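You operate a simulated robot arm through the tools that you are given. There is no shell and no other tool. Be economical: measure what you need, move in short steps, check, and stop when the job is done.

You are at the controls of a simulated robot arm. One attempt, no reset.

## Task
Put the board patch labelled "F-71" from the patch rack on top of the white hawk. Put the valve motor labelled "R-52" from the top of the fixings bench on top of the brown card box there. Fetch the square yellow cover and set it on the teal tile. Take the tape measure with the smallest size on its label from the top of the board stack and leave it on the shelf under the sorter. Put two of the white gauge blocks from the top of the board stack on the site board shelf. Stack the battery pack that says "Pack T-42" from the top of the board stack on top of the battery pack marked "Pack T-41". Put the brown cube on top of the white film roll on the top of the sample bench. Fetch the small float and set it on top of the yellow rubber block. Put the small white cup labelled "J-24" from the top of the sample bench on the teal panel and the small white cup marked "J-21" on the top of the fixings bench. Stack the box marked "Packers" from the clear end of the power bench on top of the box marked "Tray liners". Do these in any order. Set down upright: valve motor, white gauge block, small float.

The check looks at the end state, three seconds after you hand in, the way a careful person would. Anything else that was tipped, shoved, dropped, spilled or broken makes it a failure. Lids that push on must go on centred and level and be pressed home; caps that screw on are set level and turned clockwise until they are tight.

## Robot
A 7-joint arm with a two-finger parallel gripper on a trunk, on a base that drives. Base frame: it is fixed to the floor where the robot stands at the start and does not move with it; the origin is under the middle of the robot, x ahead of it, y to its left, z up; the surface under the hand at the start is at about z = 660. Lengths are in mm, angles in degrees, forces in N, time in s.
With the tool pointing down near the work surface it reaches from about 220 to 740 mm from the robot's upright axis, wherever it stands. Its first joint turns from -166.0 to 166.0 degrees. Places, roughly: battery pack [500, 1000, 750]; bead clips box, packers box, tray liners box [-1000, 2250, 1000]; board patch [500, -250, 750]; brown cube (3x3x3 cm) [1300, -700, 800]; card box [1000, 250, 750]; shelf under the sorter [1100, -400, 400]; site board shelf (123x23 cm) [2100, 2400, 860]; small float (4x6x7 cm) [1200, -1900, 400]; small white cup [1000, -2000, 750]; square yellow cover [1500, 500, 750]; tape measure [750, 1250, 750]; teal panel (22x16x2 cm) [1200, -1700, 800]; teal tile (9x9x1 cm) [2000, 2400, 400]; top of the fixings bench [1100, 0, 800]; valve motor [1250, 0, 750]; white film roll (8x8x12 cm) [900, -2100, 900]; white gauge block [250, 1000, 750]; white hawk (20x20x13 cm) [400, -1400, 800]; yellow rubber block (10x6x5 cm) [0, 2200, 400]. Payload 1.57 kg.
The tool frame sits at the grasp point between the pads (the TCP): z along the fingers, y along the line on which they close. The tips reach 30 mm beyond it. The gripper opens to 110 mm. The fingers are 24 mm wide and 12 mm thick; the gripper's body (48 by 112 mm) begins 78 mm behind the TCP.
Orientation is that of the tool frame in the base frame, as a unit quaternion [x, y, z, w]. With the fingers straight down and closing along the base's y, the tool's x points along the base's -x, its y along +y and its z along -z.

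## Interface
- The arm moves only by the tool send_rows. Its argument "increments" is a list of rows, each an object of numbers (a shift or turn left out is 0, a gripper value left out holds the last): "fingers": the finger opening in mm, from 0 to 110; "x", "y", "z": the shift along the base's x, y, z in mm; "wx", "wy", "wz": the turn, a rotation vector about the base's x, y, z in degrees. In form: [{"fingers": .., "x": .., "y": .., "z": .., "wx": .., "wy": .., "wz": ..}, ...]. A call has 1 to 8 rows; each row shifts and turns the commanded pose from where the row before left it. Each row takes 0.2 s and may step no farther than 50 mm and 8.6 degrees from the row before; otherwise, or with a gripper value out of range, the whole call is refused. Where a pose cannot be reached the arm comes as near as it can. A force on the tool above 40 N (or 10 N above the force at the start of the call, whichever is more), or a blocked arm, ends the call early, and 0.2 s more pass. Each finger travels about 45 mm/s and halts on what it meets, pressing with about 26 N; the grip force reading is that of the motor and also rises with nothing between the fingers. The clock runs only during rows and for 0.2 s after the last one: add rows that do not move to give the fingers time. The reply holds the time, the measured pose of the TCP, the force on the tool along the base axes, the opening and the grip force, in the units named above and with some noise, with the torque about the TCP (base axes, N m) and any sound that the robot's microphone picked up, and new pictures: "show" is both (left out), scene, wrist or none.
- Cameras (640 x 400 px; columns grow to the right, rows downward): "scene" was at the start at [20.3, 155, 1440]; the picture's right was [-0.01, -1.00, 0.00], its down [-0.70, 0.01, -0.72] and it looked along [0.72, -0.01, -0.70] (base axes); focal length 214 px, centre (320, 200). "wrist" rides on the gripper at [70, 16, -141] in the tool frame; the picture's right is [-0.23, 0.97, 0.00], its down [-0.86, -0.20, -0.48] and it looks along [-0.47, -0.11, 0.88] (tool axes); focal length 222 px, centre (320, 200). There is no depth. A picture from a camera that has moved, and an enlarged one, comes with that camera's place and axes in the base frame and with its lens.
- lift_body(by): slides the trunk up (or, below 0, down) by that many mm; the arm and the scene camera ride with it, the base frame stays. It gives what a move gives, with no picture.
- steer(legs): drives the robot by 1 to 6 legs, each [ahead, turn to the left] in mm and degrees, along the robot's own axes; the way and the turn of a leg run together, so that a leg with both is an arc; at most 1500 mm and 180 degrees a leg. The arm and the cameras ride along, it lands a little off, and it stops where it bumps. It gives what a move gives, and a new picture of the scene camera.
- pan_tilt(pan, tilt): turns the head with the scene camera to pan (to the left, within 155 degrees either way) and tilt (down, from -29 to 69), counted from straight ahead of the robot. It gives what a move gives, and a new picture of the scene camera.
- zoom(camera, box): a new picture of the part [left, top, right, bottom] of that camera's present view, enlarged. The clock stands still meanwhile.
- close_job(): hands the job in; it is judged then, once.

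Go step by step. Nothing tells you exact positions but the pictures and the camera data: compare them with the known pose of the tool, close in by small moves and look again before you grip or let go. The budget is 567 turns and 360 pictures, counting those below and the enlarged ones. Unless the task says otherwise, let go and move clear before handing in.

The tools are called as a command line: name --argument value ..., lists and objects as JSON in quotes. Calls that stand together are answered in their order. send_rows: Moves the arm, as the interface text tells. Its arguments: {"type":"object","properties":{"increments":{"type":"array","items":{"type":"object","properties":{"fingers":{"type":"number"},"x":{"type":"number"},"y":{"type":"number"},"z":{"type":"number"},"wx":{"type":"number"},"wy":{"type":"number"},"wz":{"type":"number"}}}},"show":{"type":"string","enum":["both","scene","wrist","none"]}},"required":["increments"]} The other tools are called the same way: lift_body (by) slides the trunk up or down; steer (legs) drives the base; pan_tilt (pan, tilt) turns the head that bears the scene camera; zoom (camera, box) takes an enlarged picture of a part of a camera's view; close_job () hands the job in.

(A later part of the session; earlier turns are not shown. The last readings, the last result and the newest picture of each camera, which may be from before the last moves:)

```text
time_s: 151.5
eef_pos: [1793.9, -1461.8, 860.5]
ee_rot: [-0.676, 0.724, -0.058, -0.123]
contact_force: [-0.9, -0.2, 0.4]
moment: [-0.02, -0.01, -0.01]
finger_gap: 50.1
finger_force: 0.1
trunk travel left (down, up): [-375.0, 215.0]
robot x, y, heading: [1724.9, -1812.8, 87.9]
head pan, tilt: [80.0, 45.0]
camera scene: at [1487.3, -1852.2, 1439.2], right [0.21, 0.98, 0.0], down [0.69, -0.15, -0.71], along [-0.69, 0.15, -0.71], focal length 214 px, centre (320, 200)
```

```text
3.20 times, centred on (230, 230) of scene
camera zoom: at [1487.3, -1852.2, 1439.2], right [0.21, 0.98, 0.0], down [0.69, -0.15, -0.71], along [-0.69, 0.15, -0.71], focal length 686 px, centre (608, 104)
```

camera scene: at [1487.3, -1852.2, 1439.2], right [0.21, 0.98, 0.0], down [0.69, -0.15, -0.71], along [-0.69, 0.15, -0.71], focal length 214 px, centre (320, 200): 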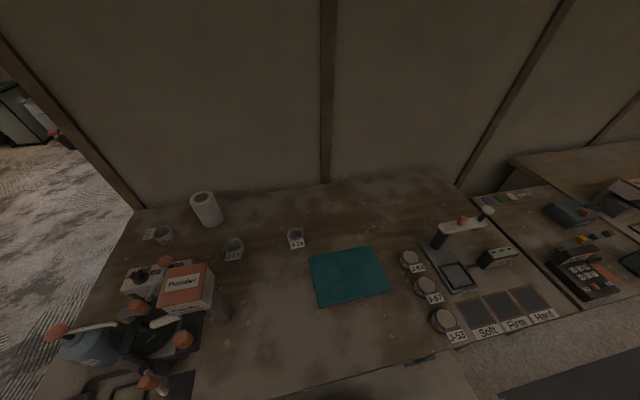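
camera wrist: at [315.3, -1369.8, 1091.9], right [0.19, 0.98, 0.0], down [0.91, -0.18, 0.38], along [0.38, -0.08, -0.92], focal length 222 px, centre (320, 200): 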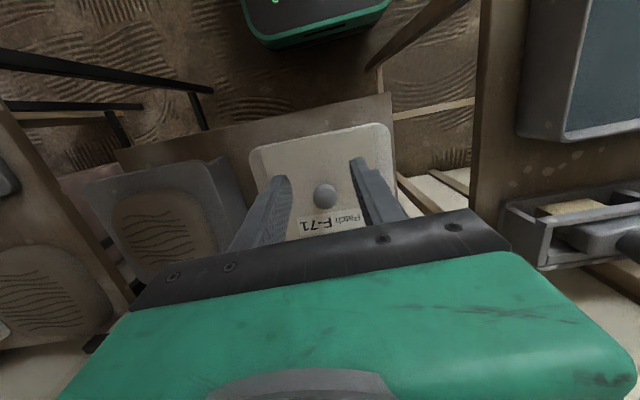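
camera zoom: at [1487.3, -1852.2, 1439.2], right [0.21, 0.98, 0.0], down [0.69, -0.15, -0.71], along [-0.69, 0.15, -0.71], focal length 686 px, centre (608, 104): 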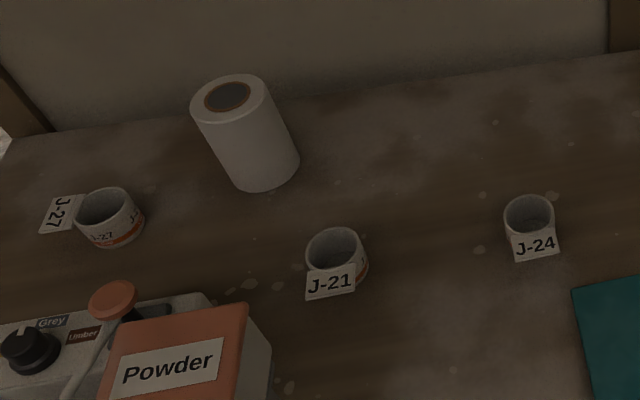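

J-24 and J-21 are readable: J-24 at about (1048,-1845), J-21 at (1050,-2043), bench top about z 800. I'll straighten the hand, raise it and swing it over the bench.

send_rows --increments '[{"z": 48, "wx": 7, "wy": -3}, {"z": 48, "wx": 7.5, "wy": -3}, {"z": 48}, {"z": 40}, {"x": -35, "y": 15, "wz": 5}, {"x": -35, "y": 15, "wz": 5}, {"x": -35, "y": 15, "wz": 5}]' --show "none"

send_rows --increments '[{"x": -37, "y": 2, "wz": 5}, {"x": -37, "y": 2, "wz": 5}, {"x": -37, "y": 2, "wz": 5}, {"x": -39, "y": -9, "wz": 5}, {"x": -39, "y": -9, "wz": 5}, {"x": -39, "y": -9, "wz": 5}, {"x": -37, "y": -21, "wz": 5}, {"x": -37, "y": -21, "wz": 5}]' --show "none"

send_rows --increments '[{"x": -37, "y": -21, "wz": 5}, {"x": -35, "y": -30, "wz": 5}, {"x": -35, "y": -30, "wz": 5}, {"x": -35, "y": -30, "wz": 5}, {"x": -29, "y": -34, "wz": 5}, {"x": -29, "y": -34, "wz": 5}, {"x": -29, "y": -34, "wz": 5}]' --show "wrist"

```text
time_s: 152.1
eef_pos: [1796.6, -1471.0, 893.7]
ee_rot: [-0.674, 0.733, -0.053, -0.08]
contact_force: [-0.3, 0.6, -0.2]
moment: [-0.06, 0.0, 0.01]
finger_gap: 50.0
finger_force: 0.1
trunk travel left (down, up): [-375.0, 215.0]
robot x, y, heading: [1728.2, -1811.9, 87.8]
head pan, tilt: [80.0, 45.0]
stopped in row 3: the arm was blocked; the commanded pose is now the measured one
```

```text
time_s: 153.9
eef_pos: [1492.9, -1529.8, 898.2]
ee_rot: [0.885, -0.457, 0.076, 0.053]
contact_force: [0.0, -0.1, 0.3]
moment: [-0.04, 0.03, 0.0]
finger_gap: 49.8
finger_force: 0.1
trunk travel left (down, up): [-375.0, 215.0]
robot x, y, heading: [1725.9, -1816.5, 87.7]
head pan, tilt: [80.0, 45.0]
```

```text
time_s: 155.5
eef_pos: [1269.0, -1747.1, 895.2]
ee_rot: [0.981, -0.17, 0.089, 0.028]
contact_force: [0.4, -0.4, -0.1]
moment: [0.03, 0.01, -0.01]
finger_gap: 49.9
finger_force: 0.0
trunk travel left (down, up): [-375.0, 215.0]
robot x, y, heading: [1722.0, -1817.4, 87.8]
head pan, tilt: [80.0, 45.0]
camera wrist: at [1303.8, -1772.8, 1046.5], right [-0.54, -0.84, -0.02], down [-0.8, 0.51, 0.31], along [-0.25, 0.18, -0.95], focal length 222 px, centre (320, 200)
```

wrist: 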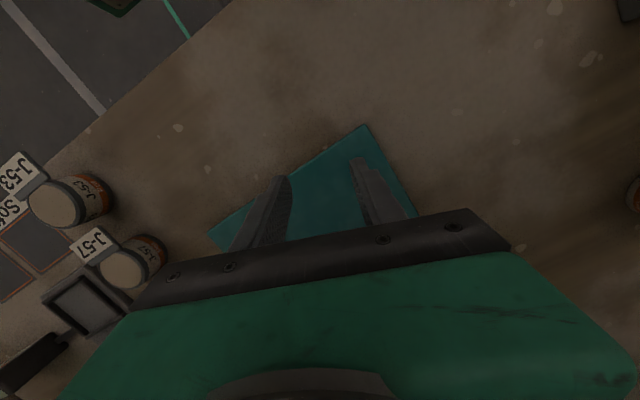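

send_rows --increments '[{"x": -37, "y": -12, "z": 6, "wx": 2.5, "wy": 4.5, "wz": 4}, {"x": -37, "y": -12, "z": 6, "wx": 2.4, "wy": 5, "wz": 4}, {"x": -37, "y": -12, "z": 6, "wz": 4}, {"x": -37, "y": -20, "z": 6, "wz": 4}, {"x": -37, "y": -20, "z": 6, "wz": 4}, {"x": -20, "y": -20}]' --show "wrist"

```text
time_s: 156.9
eef_pos: [1074.2, -1834.3, 927.9]
ee_rot: [1.0, 0.003, -0.001, -0.006]
contact_force: [-0.4, 0.6, 0.9]
moment: [0.02, 0.09, -0.04]
finger_gap: 49.9
finger_force: 0.0
out of reach, approached as far as the arm can: row 6
trunk travel left (down, up): [-375.0, 215.0]
robot x, y, heading: [1724.5, -1818.1, 87.7]
head pan, tilt: [80.0, 45.0]
camera wrist: at [1144.8, -1851.7, 1069.1], right [-0.22, -0.97, -0.01], down [-0.86, 0.19, 0.48], along [-0.47, 0.12, -0.88], focal length 222 px, centre (320, 200)
```

wrist: 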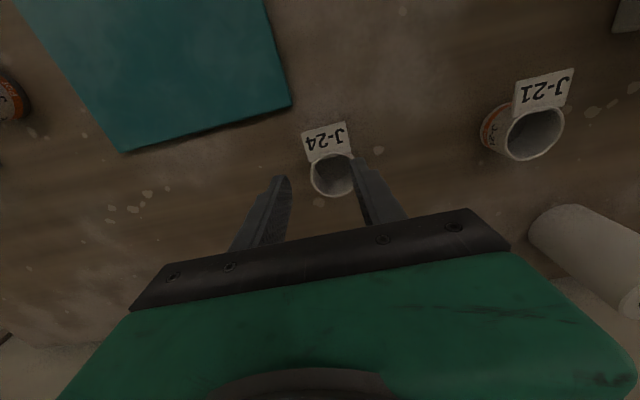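

send_rows --increments '[{"x": -8, "y": -3, "z": -20, "fingers": 75}, {"x": -8, "y": -2, "z": -20}, {"x": -8, "y": -2, "z": -10}, {}]' --show "wrist"

```text
time_s: 157.9
eef_pos: [1062.1, -1844.4, 870.8]
ee_rot: [1.0, 0.001, 0.001, -0.005]
contact_force: [-0.1, 0.6, -0.6]
moment: [0.0, -0.01, -0.01]
finger_gap: 75.1
finger_force: 0.0
out of reach, approached as far as the arm can: row 1, 3
trunk travel left (down, up): [-375.0, 215.0]
robot x, y, heading: [1722.5, -1815.3, 87.7]
head pan, tilt: [80.0, 45.0]
camera wrist: at [1131.0, -1861.6, 1012.2], right [-0.22, -0.97, -0.01], down [-0.86, 0.19, 0.48], along [-0.46, 0.12, -0.88], focal length 222 px, centre (320, 200)
```

wrist: 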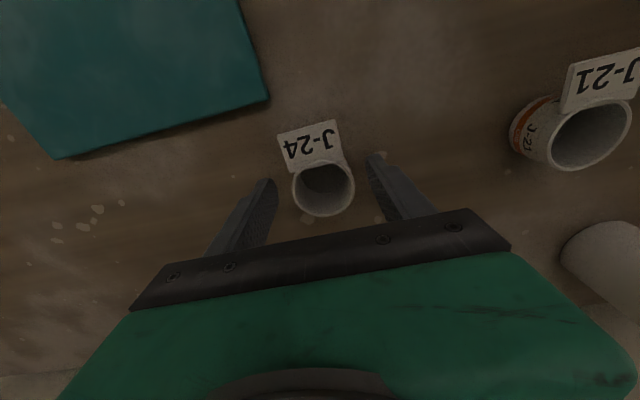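

send_rows --increments '[{"x": -4, "z": -12}, {"x": -4, "z": -10}, {"x": -2, "z": -8}, {}]' --show "wrist"

```text
time_s: 158.9
eef_pos: [1055.9, -1842.5, 840.0]
ee_rot: [1.0, 0.001, 0.001, -0.005]
contact_force: [0.2, -0.6, 0.3]
moment: [-0.02, 0.0, 0.02]
finger_gap: 75.0
finger_force: 0.0
out of reach, approached as far as the arm can: row 2
trunk travel left (down, up): [-375.0, 215.0]
robot x, y, heading: [1727.1, -1812.9, 87.7]
head pan, tilt: [80.0, 45.0]
camera wrist: at [1125.4, -1859.7, 980.9], right [-0.22, -0.97, -0.01], down [-0.86, 0.19, 0.48], along [-0.47, 0.12, -0.88], focal length 222 px, centre (320, 200)
```

wrist: 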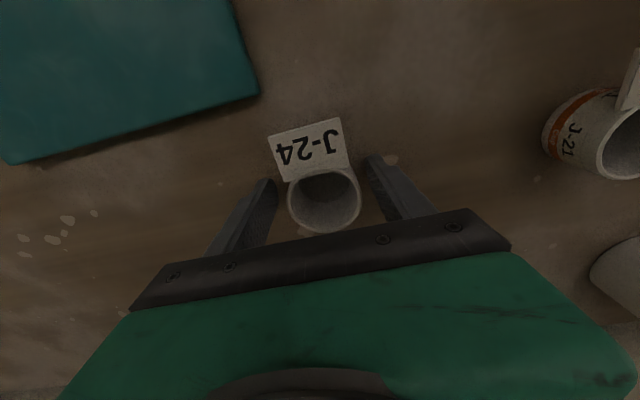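

send_rows --increments '[{"fingers": 55}, {"fingers": 35}, {"fingers": 30}, {}, {}]' --show "wrist"

```text
time_s: 160.1
eef_pos: [1056.7, -1843.7, 838.9]
ee_rot: [1.0, 0.002, 0.001, -0.005]
contact_force: [-0.3, 0.4, 0.8]
moment: [0.02, -0.01, 0.02]
finger_gap: 50.2
finger_force: 25.9
trunk travel left (down, up): [-375.0, 215.0]
robot x, y, heading: [1726.9, -1813.1, 88.1]
head pan, tilt: [80.0, 45.0]
camera wrist: at [1125.4, -1859.8, 981.0], right [-0.22, -0.97, -0.01], down [-0.86, 0.19, 0.48], along [-0.47, 0.12, -0.88], focal length 222 px, centre (320, 200)
```

wrist: 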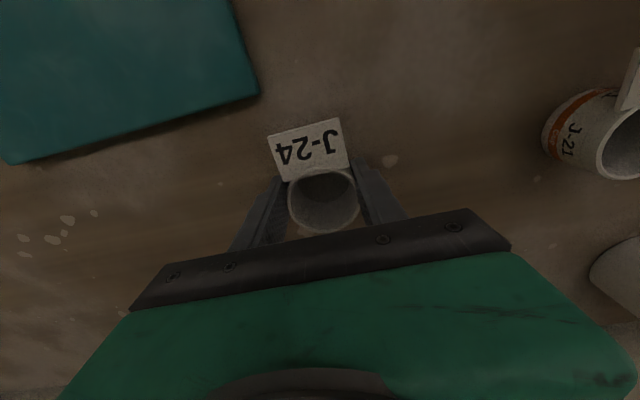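

send_rows --increments '[{"z": 30}, {"z": 30}, {"x": 32, "y": 28}, {"x": 32, "y": 28}, {"x": 32, "y": 28}, {"x": 32, "y": 28}, {"x": 31, "y": 28}]' --show "both"

```text
time_s: 161.7
eef_pos: [1083.7, -1794.0, 913.4]
ee_rot: [1.0, 0.003, 0.001, -0.006]
contact_force: [-0.1, -0.1, -0.2]
moment: [-0.02, -0.01, 0.03]
finger_gap: 50.4
finger_force: 25.8
out of reach, approached as far as the arm can: row 1, 2, 3, 4, 5, 6, 7
trunk travel left (down, up): [-375.0, 215.0]
robot x, y, heading: [1725.9, -1817.5, 87.8]
head pan, tilt: [80.0, 45.0]
camera scene: at [1486.9, -1852.3, 1439.0], right [0.21, 0.98, 0.0], down [0.69, -0.15, -0.71], along [-0.69, 0.15, -0.71], focal length 214 px, centre (320, 200)
camera wrist: at [1151.8, -1811.4, 1053.6], right [-0.22, -0.97, -0.01], down [-0.86, 0.19, 0.48], along [-0.46, 0.12, -0.88], focal length 222 px, centre (320, 200)
```

scene: 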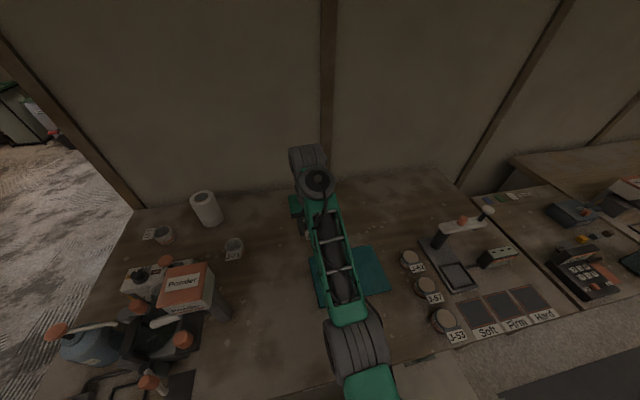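
wrist: 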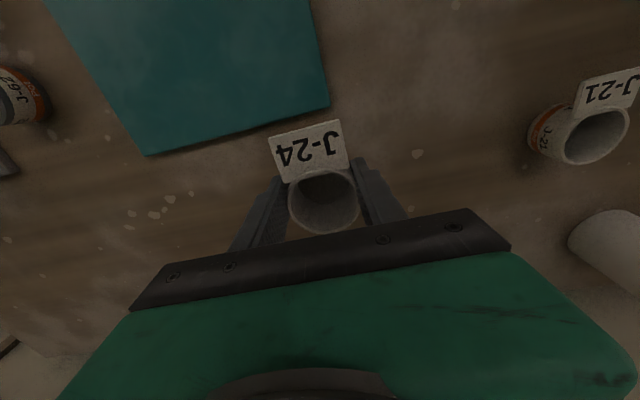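

send_rows --increments '[{"x": 40}, {"x": 40}, {"x": 30, "y": 20}, {"x": 11, "y": 30}, {"x": 11, "y": 40}]' --show "wrist"

```text
time_s: 162.9
eef_pos: [1084.2, -1745.4, 918.5]
ee_rot: [1.0, 0.002, 0.001, -0.007]
contact_force: [0.0, -1.0, 0.1]
moment: [0.02, -0.01, 0.0]
finger_gap: 50.6
finger_force: 25.6
out of reach, approached as far as the arm can: row 1, 2, 3, 4, 5
trunk travel left (down, up): [-375.0, 215.0]
robot x, y, heading: [1722.0, -1816.6, 87.8]
head pan, tilt: [80.0, 45.0]
camera wrist: at [1152.5, -1762.1, 1060.1], right [-0.22, -0.97, -0.01], down [-0.86, 0.19, 0.48], along [-0.46, 0.12, -0.88], focal length 222 px, centre (320, 200)
```

wrist: 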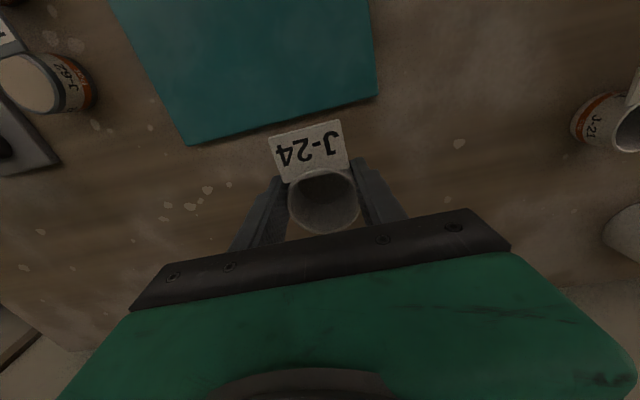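

send_rows --increments '[{"x": 20, "z": 40}, {"x": 20, "z": 40}, {"x": 30, "z": 20}, {"x": 40}]' --show "none"

```text
time_s: 163.3
eef_pos: [1085.5, -1746.0, 938.7]
ee_rot: [1.0, 0.001, -0.003, -0.005]
contact_force: [-15.0, -1.9, -21.9]
moment: [0.4, -0.83, -0.22]
finger_gap: 50.6
finger_force: 25.9
out of reach, approached as far as the arm can: row 1
trunk travel left (down, up): [-375.0, 215.0]
robot x, y, heading: [1727.2, -1815.9, 87.8]
head pan, tilt: [80.0, 45.0]
stopped in row 1: the force on the tool passed its limit at 112 N (the readings are from after the stop); the commanded pose is now the measured one
```

The hand folds against the forearm when it is high relative to the shoulder. For these 800 mm benches I should raise the trunk and work lower relative to it.

lift_body --by 190

send_rows --increments '[{"z": -30}, {"z": -30}, {"z": -40}, {"z": -40}]' --show "none"

send_rows --increments '[{"x": 30}, {"x": 40}, {"x": 40, "y": 20}, {"x": 20, "y": 25}]' --show "wrist"

```text
time_s: 164.0
eef_pos: [1085.0, -1746.0, 975.1]
ee_rot: [1.0, 0.002, -0.005, -0.005]
contact_force: [-11.2, -1.2, -15.9]
moment: [0.26, -0.64, -0.13]
finger_gap: 50.2
finger_force: 26.0
trunk travel left (down, up): [-411.0, 179.0]
robot x, y, heading: [1723.3, -1818.1, 88.1]
head pan, tilt: [80.0, 45.0]
stopped: the force on the tool passed its limit at 41 N (the readings are from after the stop); the commanded pose is now the measured one
```

```text
time_s: 165.0
eef_pos: [1057.0, -1743.6, 841.2]
ee_rot: [1.0, 0.002, -0.003, -0.006]
contact_force: [-0.2, -0.4, -0.2]
moment: [0.01, -0.04, -0.04]
finger_gap: 50.1
finger_force: 26.3
out of reach, approached as far as the arm can: row 1, 2, 3, 4
trunk travel left (down, up): [-411.0, 179.0]
robot x, y, heading: [1722.3, -1817.0, 87.7]
head pan, tilt: [80.0, 45.0]
```

```text
time_s: 166.0
eef_pos: [1112.8, -1695.1, 853.9]
ee_rot: [1.0, 0.001, -0.002, -0.005]
contact_force: [-0.4, -0.8, 0.5]
moment: [-0.03, 0.02, -0.02]
finger_gap: 50.2
finger_force: 26.1
out of reach, approached as far as the arm can: row 1, 3, 4
trunk travel left (down, up): [-411.0, 179.0]
robot x, y, heading: [1727.5, -1819.2, 87.9]
head pan, tilt: [80.0, 45.0]
camera wrist: at [1182.6, -1711.6, 993.3], right [-0.22, -0.97, -0.01], down [-0.85, 0.19, 0.49], along [-0.47, 0.12, -0.87], focal length 222 px, centre (320, 200)
```

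wrist: 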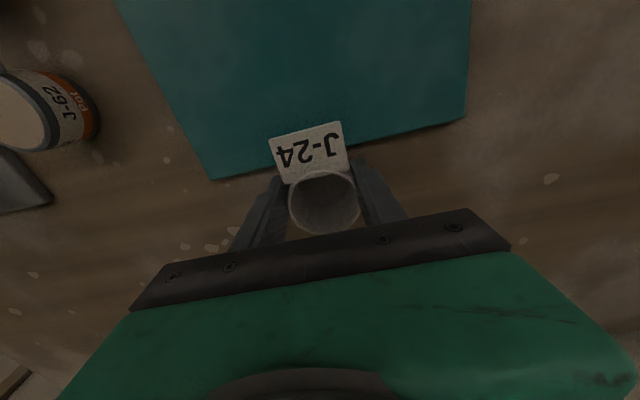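

lift_body --by 120

send_rows --increments '[{"x": 20, "z": -25}, {"x": 30, "z": -20}, {"x": 30, "z": -15}]' --show "wrist"

```text
time_s: 167.5
eef_pos: [1112.1, -1695.5, 972.8]
ee_rot: [1.0, 0.003, -0.003, -0.005]
contact_force: [-0.6, -0.1, -0.7]
moment: [0.01, 0.02, 0.02]
finger_gap: 50.0
finger_force: 26.1
trunk travel left (down, up): [-531.0, 59.0]
robot x, y, heading: [1730.1, -1816.9, 88.0]
head pan, tilt: [80.0, 45.0]
```

```text
time_s: 168.3
eef_pos: [1108.6, -1687.4, 917.2]
ee_rot: [1.0, 0.002, -0.002, -0.005]
contact_force: [0.2, 0.7, -0.5]
moment: [-0.01, -0.01, 0.02]
finger_gap: 50.3
finger_force: 25.9
out of reach, approached as far as the arm can: row 1, 2, 3
trunk travel left (down, up): [-531.0, 59.0]
robot x, y, heading: [1722.5, -1816.5, 87.9]
head pan, tilt: [80.0, 45.0]
camera wrist: at [1178.8, -1704.0, 1057.7], right [-0.22, -0.97, -0.01], down [-0.85, 0.19, 0.48], along [-0.47, 0.12, -0.87], focal length 222 px, centre (320, 200)
```

wrist: 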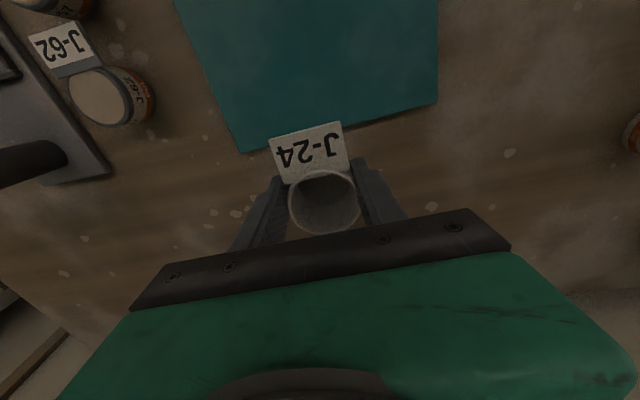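

pan_tilt --pan 60 --tilt 45

```text
time_s: 169.1
eef_pos: [1108.5, -1687.4, 916.3]
ee_rot: [1.0, 0.002, -0.003, -0.004]
contact_force: [0.0, -0.2, -0.4]
moment: [0.01, -0.01, 0.0]
finger_gap: 50.3
finger_force: 25.7
trunk travel left (down, up): [-531.0, 59.0]
robot x, y, heading: [1722.0, -1816.1, 88.2]
head pan, tilt: [60.0, 45.0]
camera scene: at [1497.6, -1826.1, 1594.6], right [0.53, 0.85, 0.0], down [0.6, -0.38, -0.71], along [-0.6, 0.38, -0.71], focal length 214 px, centre (320, 200)
```

scene: 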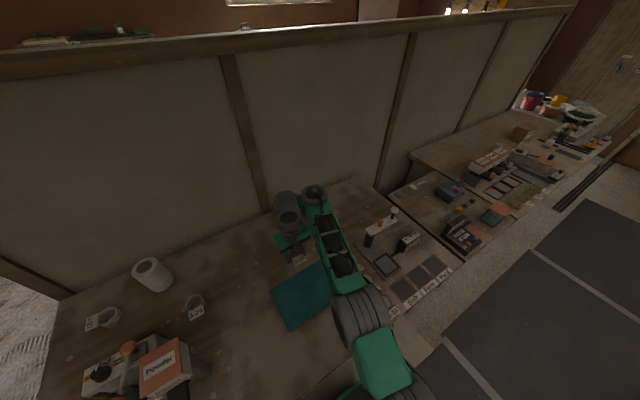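

send_rows --increments '[{"x": 25, "z": 40}, {"x": 25, "z": 40}, {"x": 25, "z": 40}]' --show "none"

send_rows --increments '[{"x": 35, "z": -20}, {"x": 35, "z": -20}]' --show "none"

```text
time_s: 169.9
eef_pos: [1138.4, -1682.9, 1050.7]
ee_rot: [1.0, 0.002, 0.0, -0.006]
contact_force: [-0.2, -0.2, -0.7]
moment: [-0.02, 0.01, -0.01]
finger_gap: 50.2
finger_force: 26.6
out of reach, approached as far as the arm can: row 1, 2, 3
trunk travel left (down, up): [-531.0, 59.0]
robot x, y, heading: [1724.0, -1815.5, 87.8]
head pan, tilt: [60.0, 45.0]
```

```text
time_s: 170.5
eef_pos: [1137.1, -1676.1, 1046.9]
ee_rot: [1.0, 0.001, -0.001, -0.005]
contact_force: [-0.7, -0.3, -0.4]
moment: [-0.02, 0.02, -0.01]
finger_gap: 50.6
finger_force: 25.7
out of reach, approached as far as the arm can: row 1, 2
trunk travel left (down, up): [-531.0, 59.0]
robot x, y, heading: [1724.0, -1812.3, 88.0]
head pan, tilt: [60.0, 45.0]
```

send_rows --increments '[{"y": 20}, {"y": 20}]' --show "none"

send_rows --increments '[{"z": -20}, {"z": -20}]' --show "none"

send_rows --increments '[{"wz": 6}, {"wz": 6}]' --show "none"

send_rows --increments '[{"wy": 5}, {"wy": 5}]' --show "none"

```text
time_s: 171.1
eef_pos: [1136.1, -1634.3, 1045.9]
ee_rot: [1.0, 0.001, -0.002, -0.005]
contact_force: [-0.5, 0.5, -0.3]
moment: [0.0, -0.01, 0.01]
finger_gap: 50.2
finger_force: 25.6
trunk travel left (down, up): [-531.0, 59.0]
robot x, y, heading: [1722.0, -1814.9, 87.8]
head pan, tilt: [60.0, 45.0]
```

```text
time_s: 171.7
eef_pos: [1129.6, -1632.3, 1007.1]
ee_rot: [1.0, 0.002, -0.001, -0.005]
contact_force: [0.6, -0.5, -0.1]
moment: [-0.01, -0.02, -0.01]
finger_gap: 50.2
finger_force: 25.8
out of reach, approached as far as the arm can: row 2
trunk travel left (down, up): [-531.0, 59.0]
robot x, y, heading: [1727.1, -1820.2, 88.0]
head pan, tilt: [60.0, 45.0]
```

```text
time_s: 172.3
eef_pos: [1128.3, -1633.9, 1007.9]
ee_rot: [0.994, 0.107, -0.003, -0.004]
contact_force: [-0.7, -0.7, -0.5]
moment: [0.02, 0.0, -0.05]
finger_gap: 50.3
finger_force: 26.0
trunk travel left (down, up): [-531.0, 59.0]
robot x, y, heading: [1721.6, -1816.6, 88.1]
head pan, tilt: [60.0, 45.0]
```

```text
time_s: 172.9
eef_pos: [1090.0, -1624.9, 1015.0]
ee_rot: [0.99, 0.107, -0.089, -0.014]
contact_force: [0.4, 0.1, -0.2]
moment: [0.01, 0.01, 0.02]
finger_gap: 50.6
finger_force: 26.1
out of reach, approached as far as the arm can: row 1, 2
trunk travel left (down, up): [-531.0, 59.0]
robot x, y, heading: [1726.6, -1819.5, 87.9]
head pan, tilt: [60.0, 45.0]
```

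The arm is stuck in a poor elbow posture. Earlier, going high and inward then coming down freed it, so I'll repeat that here.

send_rows --increments '[{"x": 15, "z": 45, "wy": -5}, {"x": 15, "z": 45, "wy": -5}, {"x": 15, "z": 45}, {"x": 15, "z": 45}, {"x": 15, "z": 30}]' --show "none"

send_rows --increments '[{"x": 20, "z": -30}, {"x": 20, "z": -40}, {"x": 20, "z": -40}, {"x": 20, "z": -40}]' --show "none"

```text
time_s: 174.1
eef_pos: [1165.1, -1626.1, 1222.0]
ee_rot: [0.994, 0.106, -0.003, -0.005]
contact_force: [-0.4, 0.2, 0.3]
moment: [-0.02, 0.01, -0.01]
finger_gap: 50.1
finger_force: 25.5
trunk travel left (down, up): [-531.0, 59.0]
robot x, y, heading: [1723.8, -1820.2, 88.0]
head pan, tilt: [60.0, 45.0]
```

```text
time_s: 175.1
eef_pos: [1243.2, -1626.3, 1075.1]
ee_rot: [0.994, 0.107, -0.006, -0.007]
contact_force: [-0.6, -0.3, -1.3]
moment: [0.02, 0.03, 0.01]
finger_gap: 50.5
finger_force: 26.3
trunk travel left (down, up): [-531.0, 59.0]
robot x, y, heading: [1725.2, -1815.7, 87.8]
head pan, tilt: [60.0, 45.0]
```

send_rows --increments '[{"x": -9, "y": -25, "wz": -6}, {"x": -9, "y": -25, "wz": -6}, {"x": -9, "y": -25}]' --show "none"

lift_body --by -156

send_rows --increments '[{"z": -20}, {}]' --show "wrist"

```text
time_s: 175.9
eef_pos: [1219.1, -1699.4, 1072.4]
ee_rot: [1.0, 0.002, -0.003, -0.004]
contact_force: [-0.5, 0.2, -0.9]
moment: [-0.03, 0.01, 0.0]
finger_gap: 50.2
finger_force: 26.1
trunk travel left (down, up): [-531.0, 59.0]
robot x, y, heading: [1723.5, -1813.6, 88.2]
head pan, tilt: [60.0, 45.0]
```

```text
time_s: 177.7
eef_pos: [1220.2, -1699.9, 915.7]
ee_rot: [1.0, 0.002, -0.003, -0.005]
contact_force: [-0.1, 0.0, -0.7]
moment: [0.01, 0.0, -0.02]
finger_gap: 50.2
finger_force: 26.2
trunk travel left (down, up): [-375.0, 215.0]
robot x, y, heading: [1726.0, -1816.5, 87.9]
head pan, tilt: [60.0, 45.0]
```

```text
time_s: 178.3
eef_pos: [1220.5, -1699.1, 895.6]
ee_rot: [1.0, 0.002, -0.002, -0.006]
contact_force: [-0.7, 0.9, -0.8]
moment: [-0.01, -0.01, -0.01]
finger_gap: 50.4
finger_force: 26.3
trunk travel left (down, up): [-375.0, 215.0]
robot x, y, heading: [1726.4, -1816.9, 87.8]
head pan, tilt: [60.0, 45.0]
camera wrist: at [1289.9, -1715.4, 1036.1], right [-0.22, -0.97, -0.01], down [-0.85, 0.19, 0.49], along [-0.47, 0.12, -0.87], focal length 222 px, centre (320, 200)
```

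wrist: 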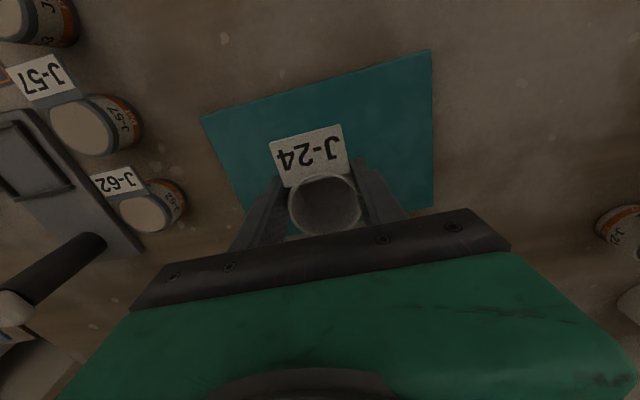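

send_rows --increments '[{"z": -12}, {"z": -12}, {"z": -6}]' --show "none"

send_rows --increments '[{"z": -2}, {"z": -2}, {"z": -2}, {"z": -2}]' --show "none"

```text
time_s: 179.1
eef_pos: [1214.0, -1705.7, 883.2]
ee_rot: [1.0, 0.002, -0.001, -0.005]
contact_force: [-0.3, -0.4, -0.2]
moment: [-0.01, 0.01, 0.0]
finger_gap: 50.2
finger_force: 26.4
out of reach, approached as far as the arm can: row 1, 2
trunk travel left (down, up): [-375.0, 215.0]
robot x, y, heading: [1724.2, -1816.2, 88.0]
head pan, tilt: [60.0, 45.0]
```

```text
time_s: 180.1
eef_pos: [1213.9, -1702.9, 880.7]
ee_rot: [1.0, 0.001, 0.002, -0.004]
contact_force: [0.5, -0.7, 0.1]
moment: [0.0, 0.02, -0.01]
finger_gap: 50.1
finger_force: 26.2
out of reach, approached as far as the arm can: row 3
trunk travel left (down, up): [-375.0, 215.0]
robot x, y, heading: [1725.9, -1818.2, 87.8]
head pan, tilt: [60.0, 45.0]
```

The arm's downward limit again; I'll let the trunk do the last lowering.

lift_body --by -16

lift_body --by -4

zoom --camera "scene" --box '[220, 200, 380, 340]'

```text
time_s: 180.8
eef_pos: [1215.3, -1704.0, 863.4]
ee_rot: [1.0, 0.002, -0.001, -0.004]
contact_force: [0.3, -0.2, 0.6]
moment: [0.01, 0.0, 0.0]
finger_gap: 50.2
finger_force: 25.7
trunk travel left (down, up): [-359.0, 231.0]
robot x, y, heading: [1725.8, -1815.7, 88.1]
head pan, tilt: [60.0, 45.0]
```

```text
time_s: 181.3
eef_pos: [1214.2, -1704.8, 859.4]
ee_rot: [1.0, 0.001, 0.0, -0.005]
contact_force: [0.0, 0.1, 0.1]
moment: [0.0, -0.01, -0.01]
finger_gap: 50.2
finger_force: 26.3
trunk travel left (down, up): [-355.0, 235.0]
robot x, y, heading: [1721.6, -1817.8, 87.9]
head pan, tilt: [60.0, 45.0]
```

```text
2.86 times, centred on (300, 270) of scene
camera zoom: at [1497.9, -1826.1, 1418.6], right [0.53, 0.85, 0.0], down [0.6, -0.38, -0.71], along [-0.6, 0.38, -0.71], focal length 613 px, centre (377, 0)
```

zoom: 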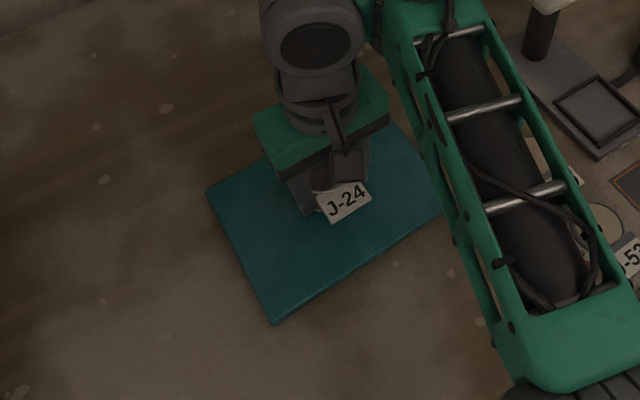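

Near the panel; lower a few more mm until it bears.

lift_body --by -4

lift_body --by -3

lift_body --by -3

```text
time_s: 181.8
eef_pos: [1214.6, -1703.2, 856.3]
ee_rot: [1.0, 0.002, 0.001, -0.005]
contact_force: [-0.2, 0.0, -0.2]
moment: [0.03, 0.0, 0.02]
finger_gap: 50.2
finger_force: 25.4
trunk travel left (down, up): [-351.0, 239.0]
robot x, y, heading: [1729.9, -1815.3, 87.9]
head pan, tilt: [60.0, 45.0]
```

```text
time_s: 182.3
eef_pos: [1215.2, -1704.3, 852.9]
ee_rot: [1.0, 0.002, 0.001, -0.004]
contact_force: [0.4, -0.4, -0.1]
moment: [0.01, 0.04, -0.02]
finger_gap: 50.4
finger_force: 26.1
trunk travel left (down, up): [-348.0, 242.0]
robot x, y, heading: [1724.7, -1815.1, 88.1]
head pan, tilt: [60.0, 45.0]
```

```text
time_s: 182.9
eef_pos: [1213.9, -1703.1, 850.6]
ee_rot: [1.0, 0.002, -0.001, -0.005]
contact_force: [0.4, 0.1, 7.2]
moment: [-0.1, 0.06, 0.01]
finger_gap: 50.1
finger_force: 26.3
trunk travel left (down, up): [-345.0, 245.0]
robot x, y, heading: [1725.5, -1818.4, 87.8]
head pan, tilt: [60.0, 45.0]
```

Contact. Open and raise by trunk.

send_rows --increments '[{"fingers": 75}, {}, {}]' --show "none"

lift_body --by 120

zoom --camera "wrist" --box '[160, 0, 640, 300]'

```text
time_s: 183.7
eef_pos: [1214.1, -1703.7, 849.3]
ee_rot: [1.0, 0.002, 0.001, -0.003]
contact_force: [-0.3, -0.4, 0.4]
moment: [0.05, -0.06, -0.01]
finger_gap: 75.1
finger_force: 0.0
trunk travel left (down, up): [-345.0, 245.0]
robot x, y, heading: [1725.9, -1814.0, 88.0]
head pan, tilt: [60.0, 45.0]
```

```text
time_s: 185.2
eef_pos: [1214.4, -1703.5, 969.5]
ee_rot: [1.0, 0.001, 0.0, -0.004]
contact_force: [-0.8, 0.4, -0.9]
moment: [0.01, 0.01, 0.02]
finger_gap: 75.1
finger_force: 0.0
trunk travel left (down, up): [-465.0, 125.0]
robot x, y, heading: [1725.9, -1816.4, 88.0]
head pan, tilt: [60.0, 45.0]
```

```text
1.33 times, centred on (400, 150) of wrist
camera zoom: at [1284.0, -1720.5, 1110.7], right [-0.22, -0.97, -0.01], down [-0.86, 0.19, 0.48], along [-0.47, 0.11, -0.88], focal length 296 px, centre (213, 267)
```

zoom: 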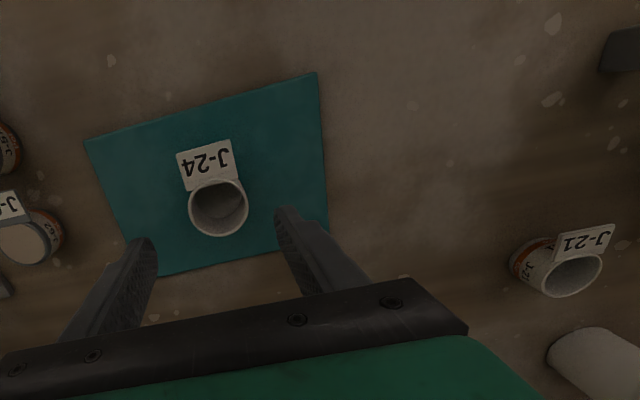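

J-24 stands on the teal panel. Now move closer to the bench for J-21: raise, then back up at an angle toward the bench.

lift_body --by 90

steer --legs '[[0, -28], [-260, 0], [0, 30]]'

```text
time_s: 186.4
eef_pos: [1214.3, -1704.2, 1059.4]
ee_rot: [1.0, 0.002, 0.001, -0.004]
contact_force: [0.5, -0.3, 0.7]
moment: [0.03, 0.01, -0.03]
finger_gap: 75.0
finger_force: 0.1
trunk travel left (down, up): [-555.0, 35.0]
robot x, y, heading: [1724.3, -1814.2, 87.6]
head pan, tilt: [60.0, 45.0]
```

```text
time_s: 189.7
eef_pos: [1135.2, -1770.3, 1036.3]
ee_rot: [0.97, -0.235, 0.025, -0.056]
contact_force: [-2.7, -2.2, -0.5]
moment: [0.21, -0.21, -0.02]
finger_gap: 75.3
finger_force: 0.0
trunk travel left (down, up): [-555.0, 35.0]
robot x, y, heading: [1618.6, -2021.0, 59.6]
head pan, tilt: [60.0, 45.0]
stopped in leg 2: the robot was blocked; the commanded pose is now the measured one
camera scene: at [1483.3, -1870.6, 1636.0], right [0.87, 0.49, -0.05], down [0.32, -0.64, -0.7], along [-0.38, 0.59, -0.71], focal length 214 px, centre (320, 200)
```

scene: 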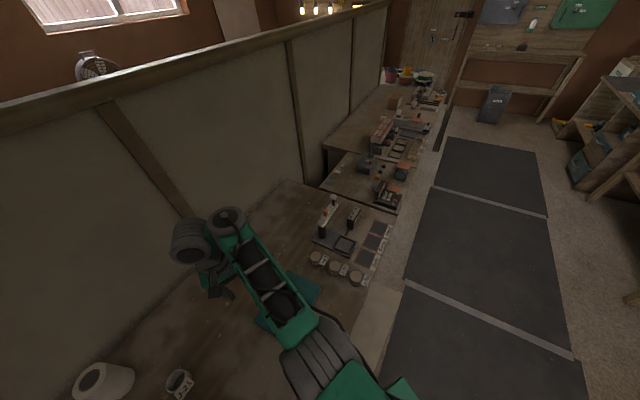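

Blocked (and slightly leaning) against something; I back off forward a bit and turn.

steer --legs '[[60, 0]]'

pan_tilt --pan 100 --tilt 55

```text
time_s: 190.4
eef_pos: [1096.4, -1779.7, 1031.4]
ee_rot: [0.963, -0.25, 0.028, -0.093]
contact_force: [-0.7, -0.6, -0.8]
moment: [0.04, -0.08, 0.01]
finger_gap: 74.9
finger_force: 0.1
trunk travel left (down, up): [-555.0, 35.0]
robot x, y, heading: [1623.7, -2013.5, 59.7]
head pan, tilt: [60.0, 45.0]
stopped in leg 1: the robot was blocked; the commanded pose is now the measured one
camera scene: at [1481.4, -1872.0, 1633.2], right [0.87, 0.5, -0.05], down [0.33, -0.63, -0.7], along [-0.38, 0.59, -0.71], focal length 214 px, centre (320, 200)
```

scene: 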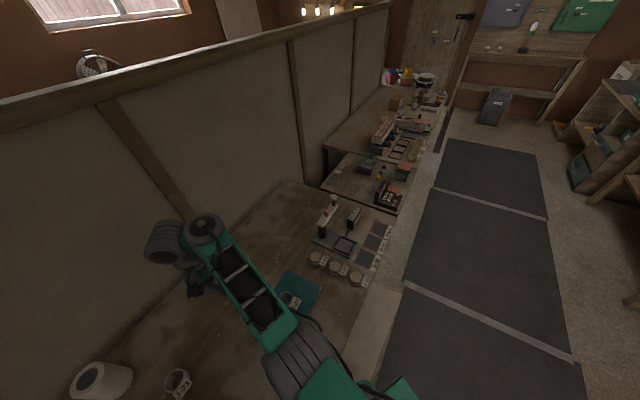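

```text
time_s: 191.5
eef_pos: [1101.3, -1777.3, 1031.2]
ee_rot: [0.963, -0.252, 0.03, -0.091]
contact_force: [-0.1, 0.4, 0.5]
moment: [-0.04, 0.03, -0.01]
finger_gap: 75.0
finger_force: 0.1
trunk travel left (down, up): [-555.0, 35.0]
robot x, y, heading: [1625.6, -2017.4, 59.5]
head pan, tilt: [100.0, 55.0]
camera scene: at [1458.4, -1918.6, 1622.6], right [0.35, 0.94, -0.04], down [0.74, -0.3, -0.6], along [-0.57, 0.18, -0.8], focal length 214 px, centre (320, 200)
```

scene: 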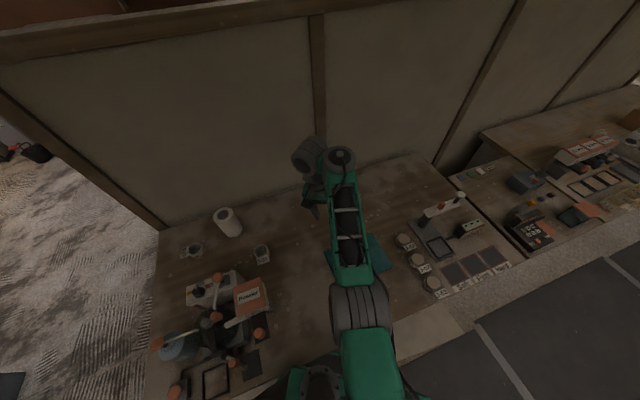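

steer --legs '[[150, 0]]'

```text
time_s: 192.2
eef_pos: [1089.1, -1764.9, 1031.1]
ee_rot: [0.947, -0.296, 0.043, -0.112]
contact_force: [-0.7, 0.4, -0.9]
moment: [0.02, -0.06, -0.01]
finger_gap: 75.0
finger_force: 0.1
trunk travel left (down, up): [-555.0, 35.0]
robot x, y, heading: [1629.5, -2011.5, 60.0]
head pan, tilt: [100.0, 55.0]
stopped in leg 1: the robot was blocked; the commanded pose is now the measured one
camera scene: at [1447.1, -1928.4, 1619.0], right [0.34, 0.94, -0.03], down [0.75, -0.29, -0.59], along [-0.56, 0.18, -0.81], focal length 214 px, centre (320, 200)
```

scene: 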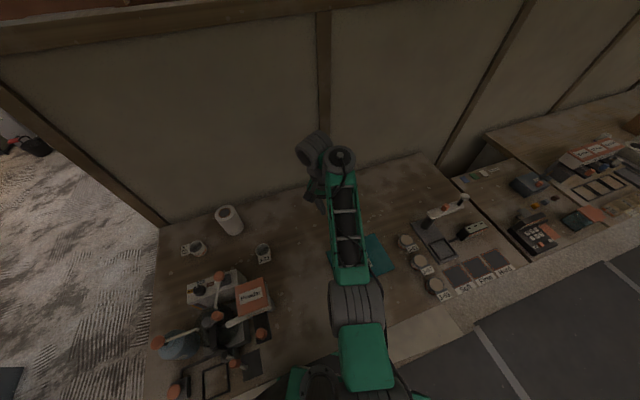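

pan_tilt --pan 80 --tilt 69

```text
time_s: 193.0
eef_pos: [1091.2, -1762.8, 1027.5]
ee_rot: [0.948, -0.296, 0.044, -0.112]
contact_force: [-0.1, 0.1, -0.1]
moment: [0.01, -0.01, 0.01]
finger_gap: 74.9
finger_force: 0.0
trunk travel left (down, up): [-555.0, 35.0]
robot x, y, heading: [1632.1, -2007.1, 59.8]
head pan, tilt: [80.0, 68.8]
camera scene: at [1474.5, -1918.1, 1602.9], right [0.65, 0.76, -0.03], down [0.7, -0.61, -0.38], along [-0.31, 0.22, -0.93], focal length 214 px, centre (320, 200)
```

scene: 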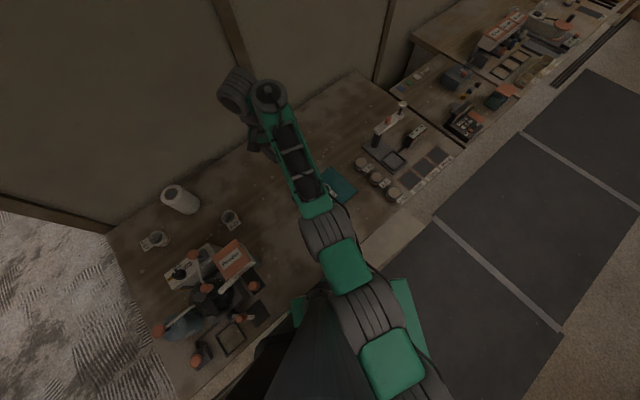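

zoom --camera "scene" --box '[220, 250, 460, 400]'

```text
2.67 times, centred on (340, 325) of scene
camera zoom: at [1474.5, -1918.1, 1602.9], right [0.65, 0.76, -0.03], down [0.7, -0.61, -0.38], along [-0.31, 0.22, -0.93], focal length 572 px, centre (267, -133)
```

zoom: 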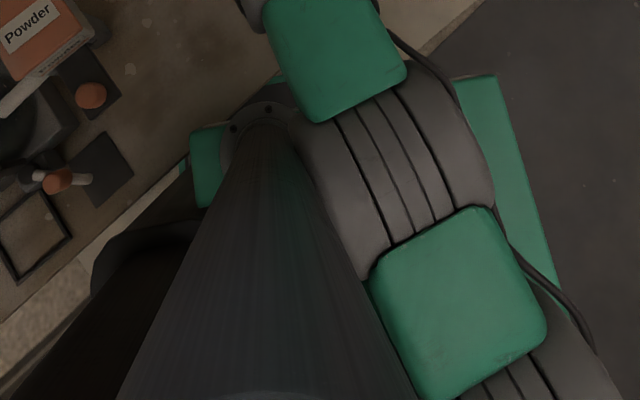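

The arm's mounting plate is tucked under the bench top's edge, jammed there. I'll lower the trunk a bit to free it and then drive forward out.

lift_body --by -60

steer --legs '[[60, 0]]'

```text
time_s: 193.4
eef_pos: [1092.1, -1764.8, 1009.4]
ee_rot: [0.941, -0.312, 0.051, -0.123]
contact_force: [-2.2, -0.2, 2.2]
moment: [-0.07, -0.03, 0.0]
finger_gap: 74.8
finger_force: 0.0
trunk travel left (down, up): [-551.0, 39.0]
robot x, y, heading: [1632.0, -2009.9, 60.0]
head pan, tilt: [80.0, 68.8]
stopped: the arm was blocked; the commanded pose is now the measured one
```

```text
time_s: 194.1
eef_pos: [1095.7, -1773.5, 975.6]
ee_rot: [0.933, -0.323, 0.071, -0.138]
contact_force: [0.5, -0.1, -0.2]
moment: [0.02, -0.04, -0.02]
finger_gap: 75.0
finger_force: 0.1
trunk travel left (down, up): [-551.0, 39.0]
robot x, y, heading: [1637.2, -2001.4, 60.3]
head pan, tilt: [80.0, 68.8]
stopped in leg 1: the robot was blocked; the commanded pose is now the measured one
camera scene: at [1461.7, -1930.7, 1595.2], right [0.64, 0.77, -0.02], down [0.71, -0.6, -0.37], along [-0.3, 0.23, -0.93], focal length 214 px, centre (320, 200)
```

scene: 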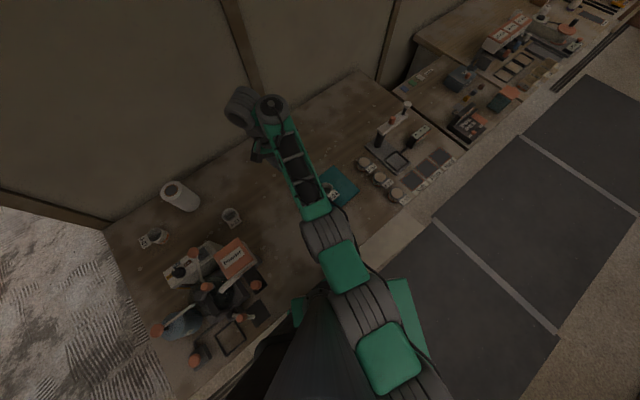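

steer --legs '[[120, 0]]'

steer --legs '[[120, 0]]'

```text
time_s: 195.3
eef_pos: [1131.2, -1673.6, 965.4]
ee_rot: [0.935, -0.317, 0.078, -0.14]
contact_force: [-0.8, -0.3, -0.5]
moment: [-0.01, -0.03, -0.02]
finger_gap: 74.9
finger_force: 0.1
trunk travel left (down, up): [-551.0, 39.0]
robot x, y, heading: [1695.1, -1901.2, 60.0]
head pan, tilt: [80.0, 68.8]
camera scene: at [1485.5, -1836.3, 1586.2], right [0.64, 0.77, 0.0], down [0.72, -0.6, -0.36], along [-0.28, 0.23, -0.93], focal length 214 px, centre (320, 200)
```

scene: 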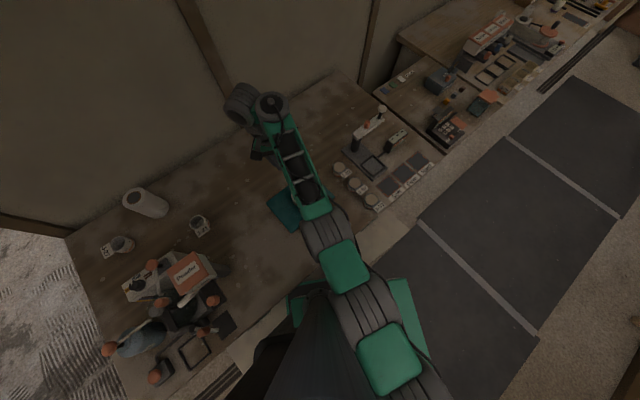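

```text
time_s: 196.6
eef_pos: [1193.8, -1565.4, 965.9]
ee_rot: [0.935, -0.318, 0.076, -0.139]
contact_force: [-0.3, 0.3, 0.9]
moment: [-0.07, -0.01, 0.03]
finger_gap: 75.2
finger_force: 0.0
trunk travel left (down, up): [-551.0, 39.0]
robot x, y, heading: [1758.1, -1794.2, 60.3]
head pan, tilt: [80.0, 68.8]
camera scene: at [1548.6, -1729.4, 1586.4], right [0.64, 0.77, 0.0], down [0.71, -0.6, -0.36], along [-0.28, 0.23, -0.93], focal length 214 px, centre (320, 200)
```

scene: 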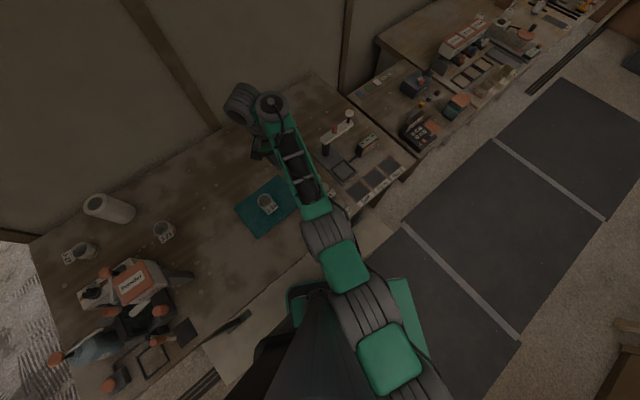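

Free again and level. I'll turn to face along the aisle, away from the bench, and look at the bench's lower front.

steer --legs '[[60, -10], [0, 40]]'

pan_tilt --pan 90 --tilt 50

```text
time_s: 199.5
eef_pos: [1188.9, -1821.7, 967.0]
ee_rot: [0.985, -0.07, 0.038, -0.154]
contact_force: [0.4, 0.8, 0.4]
moment: [0.0, -0.02, 0.0]
finger_gap: 74.9
finger_force: 0.0
trunk travel left (down, up): [-551.0, 39.0]
robot x, y, heading: [1792.2, -1744.0, 89.8]
head pan, tilt: [80.0, 68.8]
camera scene: at [1579.9, -1790.2, 1586.4], right [0.18, 0.98, 0.0], down [0.92, -0.17, -0.36], along [-0.36, 0.07, -0.93], focal length 214 px, centre (320, 200)
```

scene: 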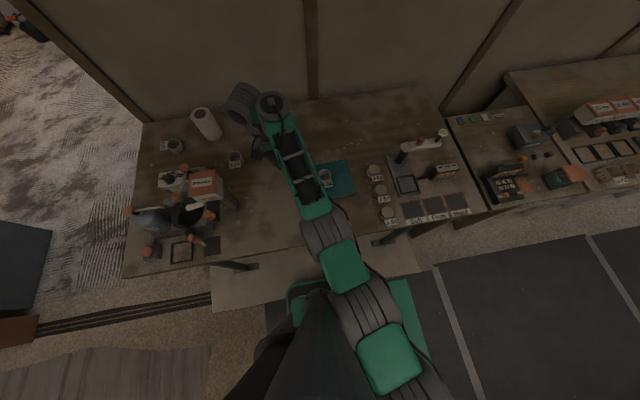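

```text
time_s: 200.3
eef_pos: [1189.8, -1822.3, 965.5]
ee_rot: [0.985, -0.07, 0.039, -0.154]
contact_force: [0.5, -0.4, 0.5]
moment: [0.01, 0.01, 0.0]
finger_gap: 75.0
finger_force: 0.1
trunk travel left (down, up): [-551.0, 39.0]
robot x, y, heading: [1790.6, -1744.5, 89.7]
head pan, tilt: [90.0, 50.0]
camera scene: at [1557.8, -1799.4, 1608.3], right [0.01, 1.0, 0.0], down [0.77, -0.01, -0.64], along [-0.64, 0.01, -0.77], focal length 214 px, centre (320, 200)
```

scene: 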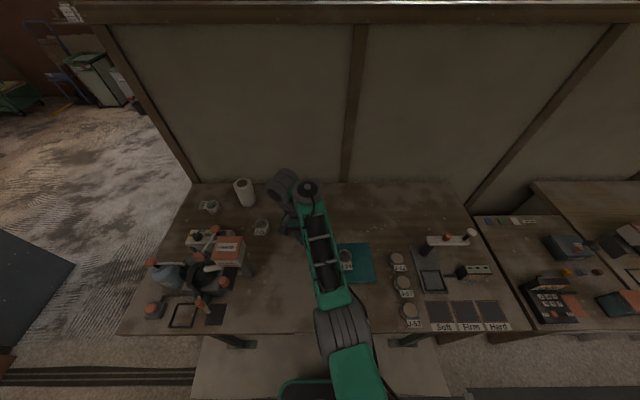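

The black bench legs stand on the front edge near y≈-2066 and -1497; that is what jammed. I'll first straighten the hand and bring it back in, then reposition alongside at x≈1740, y≈-2040.

send_rows --increments '[{"z": 30, "x": 20, "wx": -6, "wy": 2, "wz": 2.5}, {"z": 30, "x": 20, "wx": -6, "wy": 2, "wz": 2.5}, {"z": 30, "x": 20, "wx": -5.3, "wy": 1.7, "wz": 2.5}, {"z": 30, "x": 20}, {"z": 30, "x": 20}]' --show "none"

steer --legs '[[0, -10], [-300, 0], [0, 10]]'

```text
time_s: 201.5
eef_pos: [1251.6, -1830.3, 1133.3]
ee_rot: [1.0, -0.006, -0.01, -0.003]
contact_force: [0.3, 0.1, -0.3]
moment: [0.03, 0.02, 0.0]
finger_gap: 75.0
finger_force: 0.0
out of reach, approached as far as the arm can: row 1, 2, 3, 4
trunk travel left (down, up): [-551.0, 39.0]
robot x, y, heading: [1788.8, -1745.6, 89.7]
head pan, tilt: [90.0, 50.0]
```

```text
time_s: 205.0
eef_pos: [1193.4, -2132.1, 1133.6]
ee_rot: [1.0, -0.006, -0.01, -0.003]
contact_force: [-0.8, 0.0, 0.4]
moment: [0.02, 0.02, 0.0]
finger_gap: 75.2
finger_force: 0.0
trunk travel left (down, up): [-551.0, 39.0]
robot x, y, heading: [1731.3, -2042.5, 89.5]
head pan, tilt: [90.0, 50.0]
camera scene: at [1501.1, -2100.1, 1608.3], right [0.01, 1.0, 0.0], down [0.77, -0.01, -0.64], along [-0.64, 0.01, -0.77], focal length 214 px, centre (320, 200)
```

scene: 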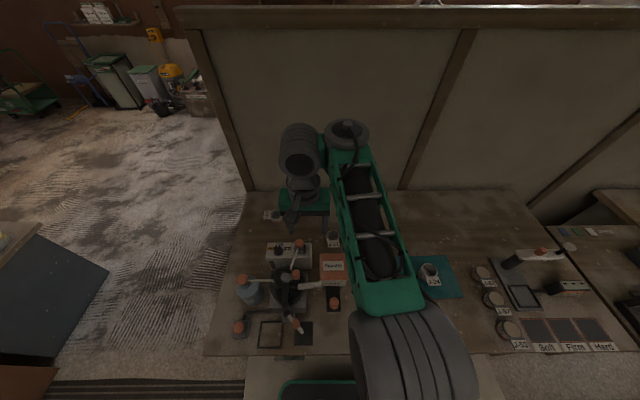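

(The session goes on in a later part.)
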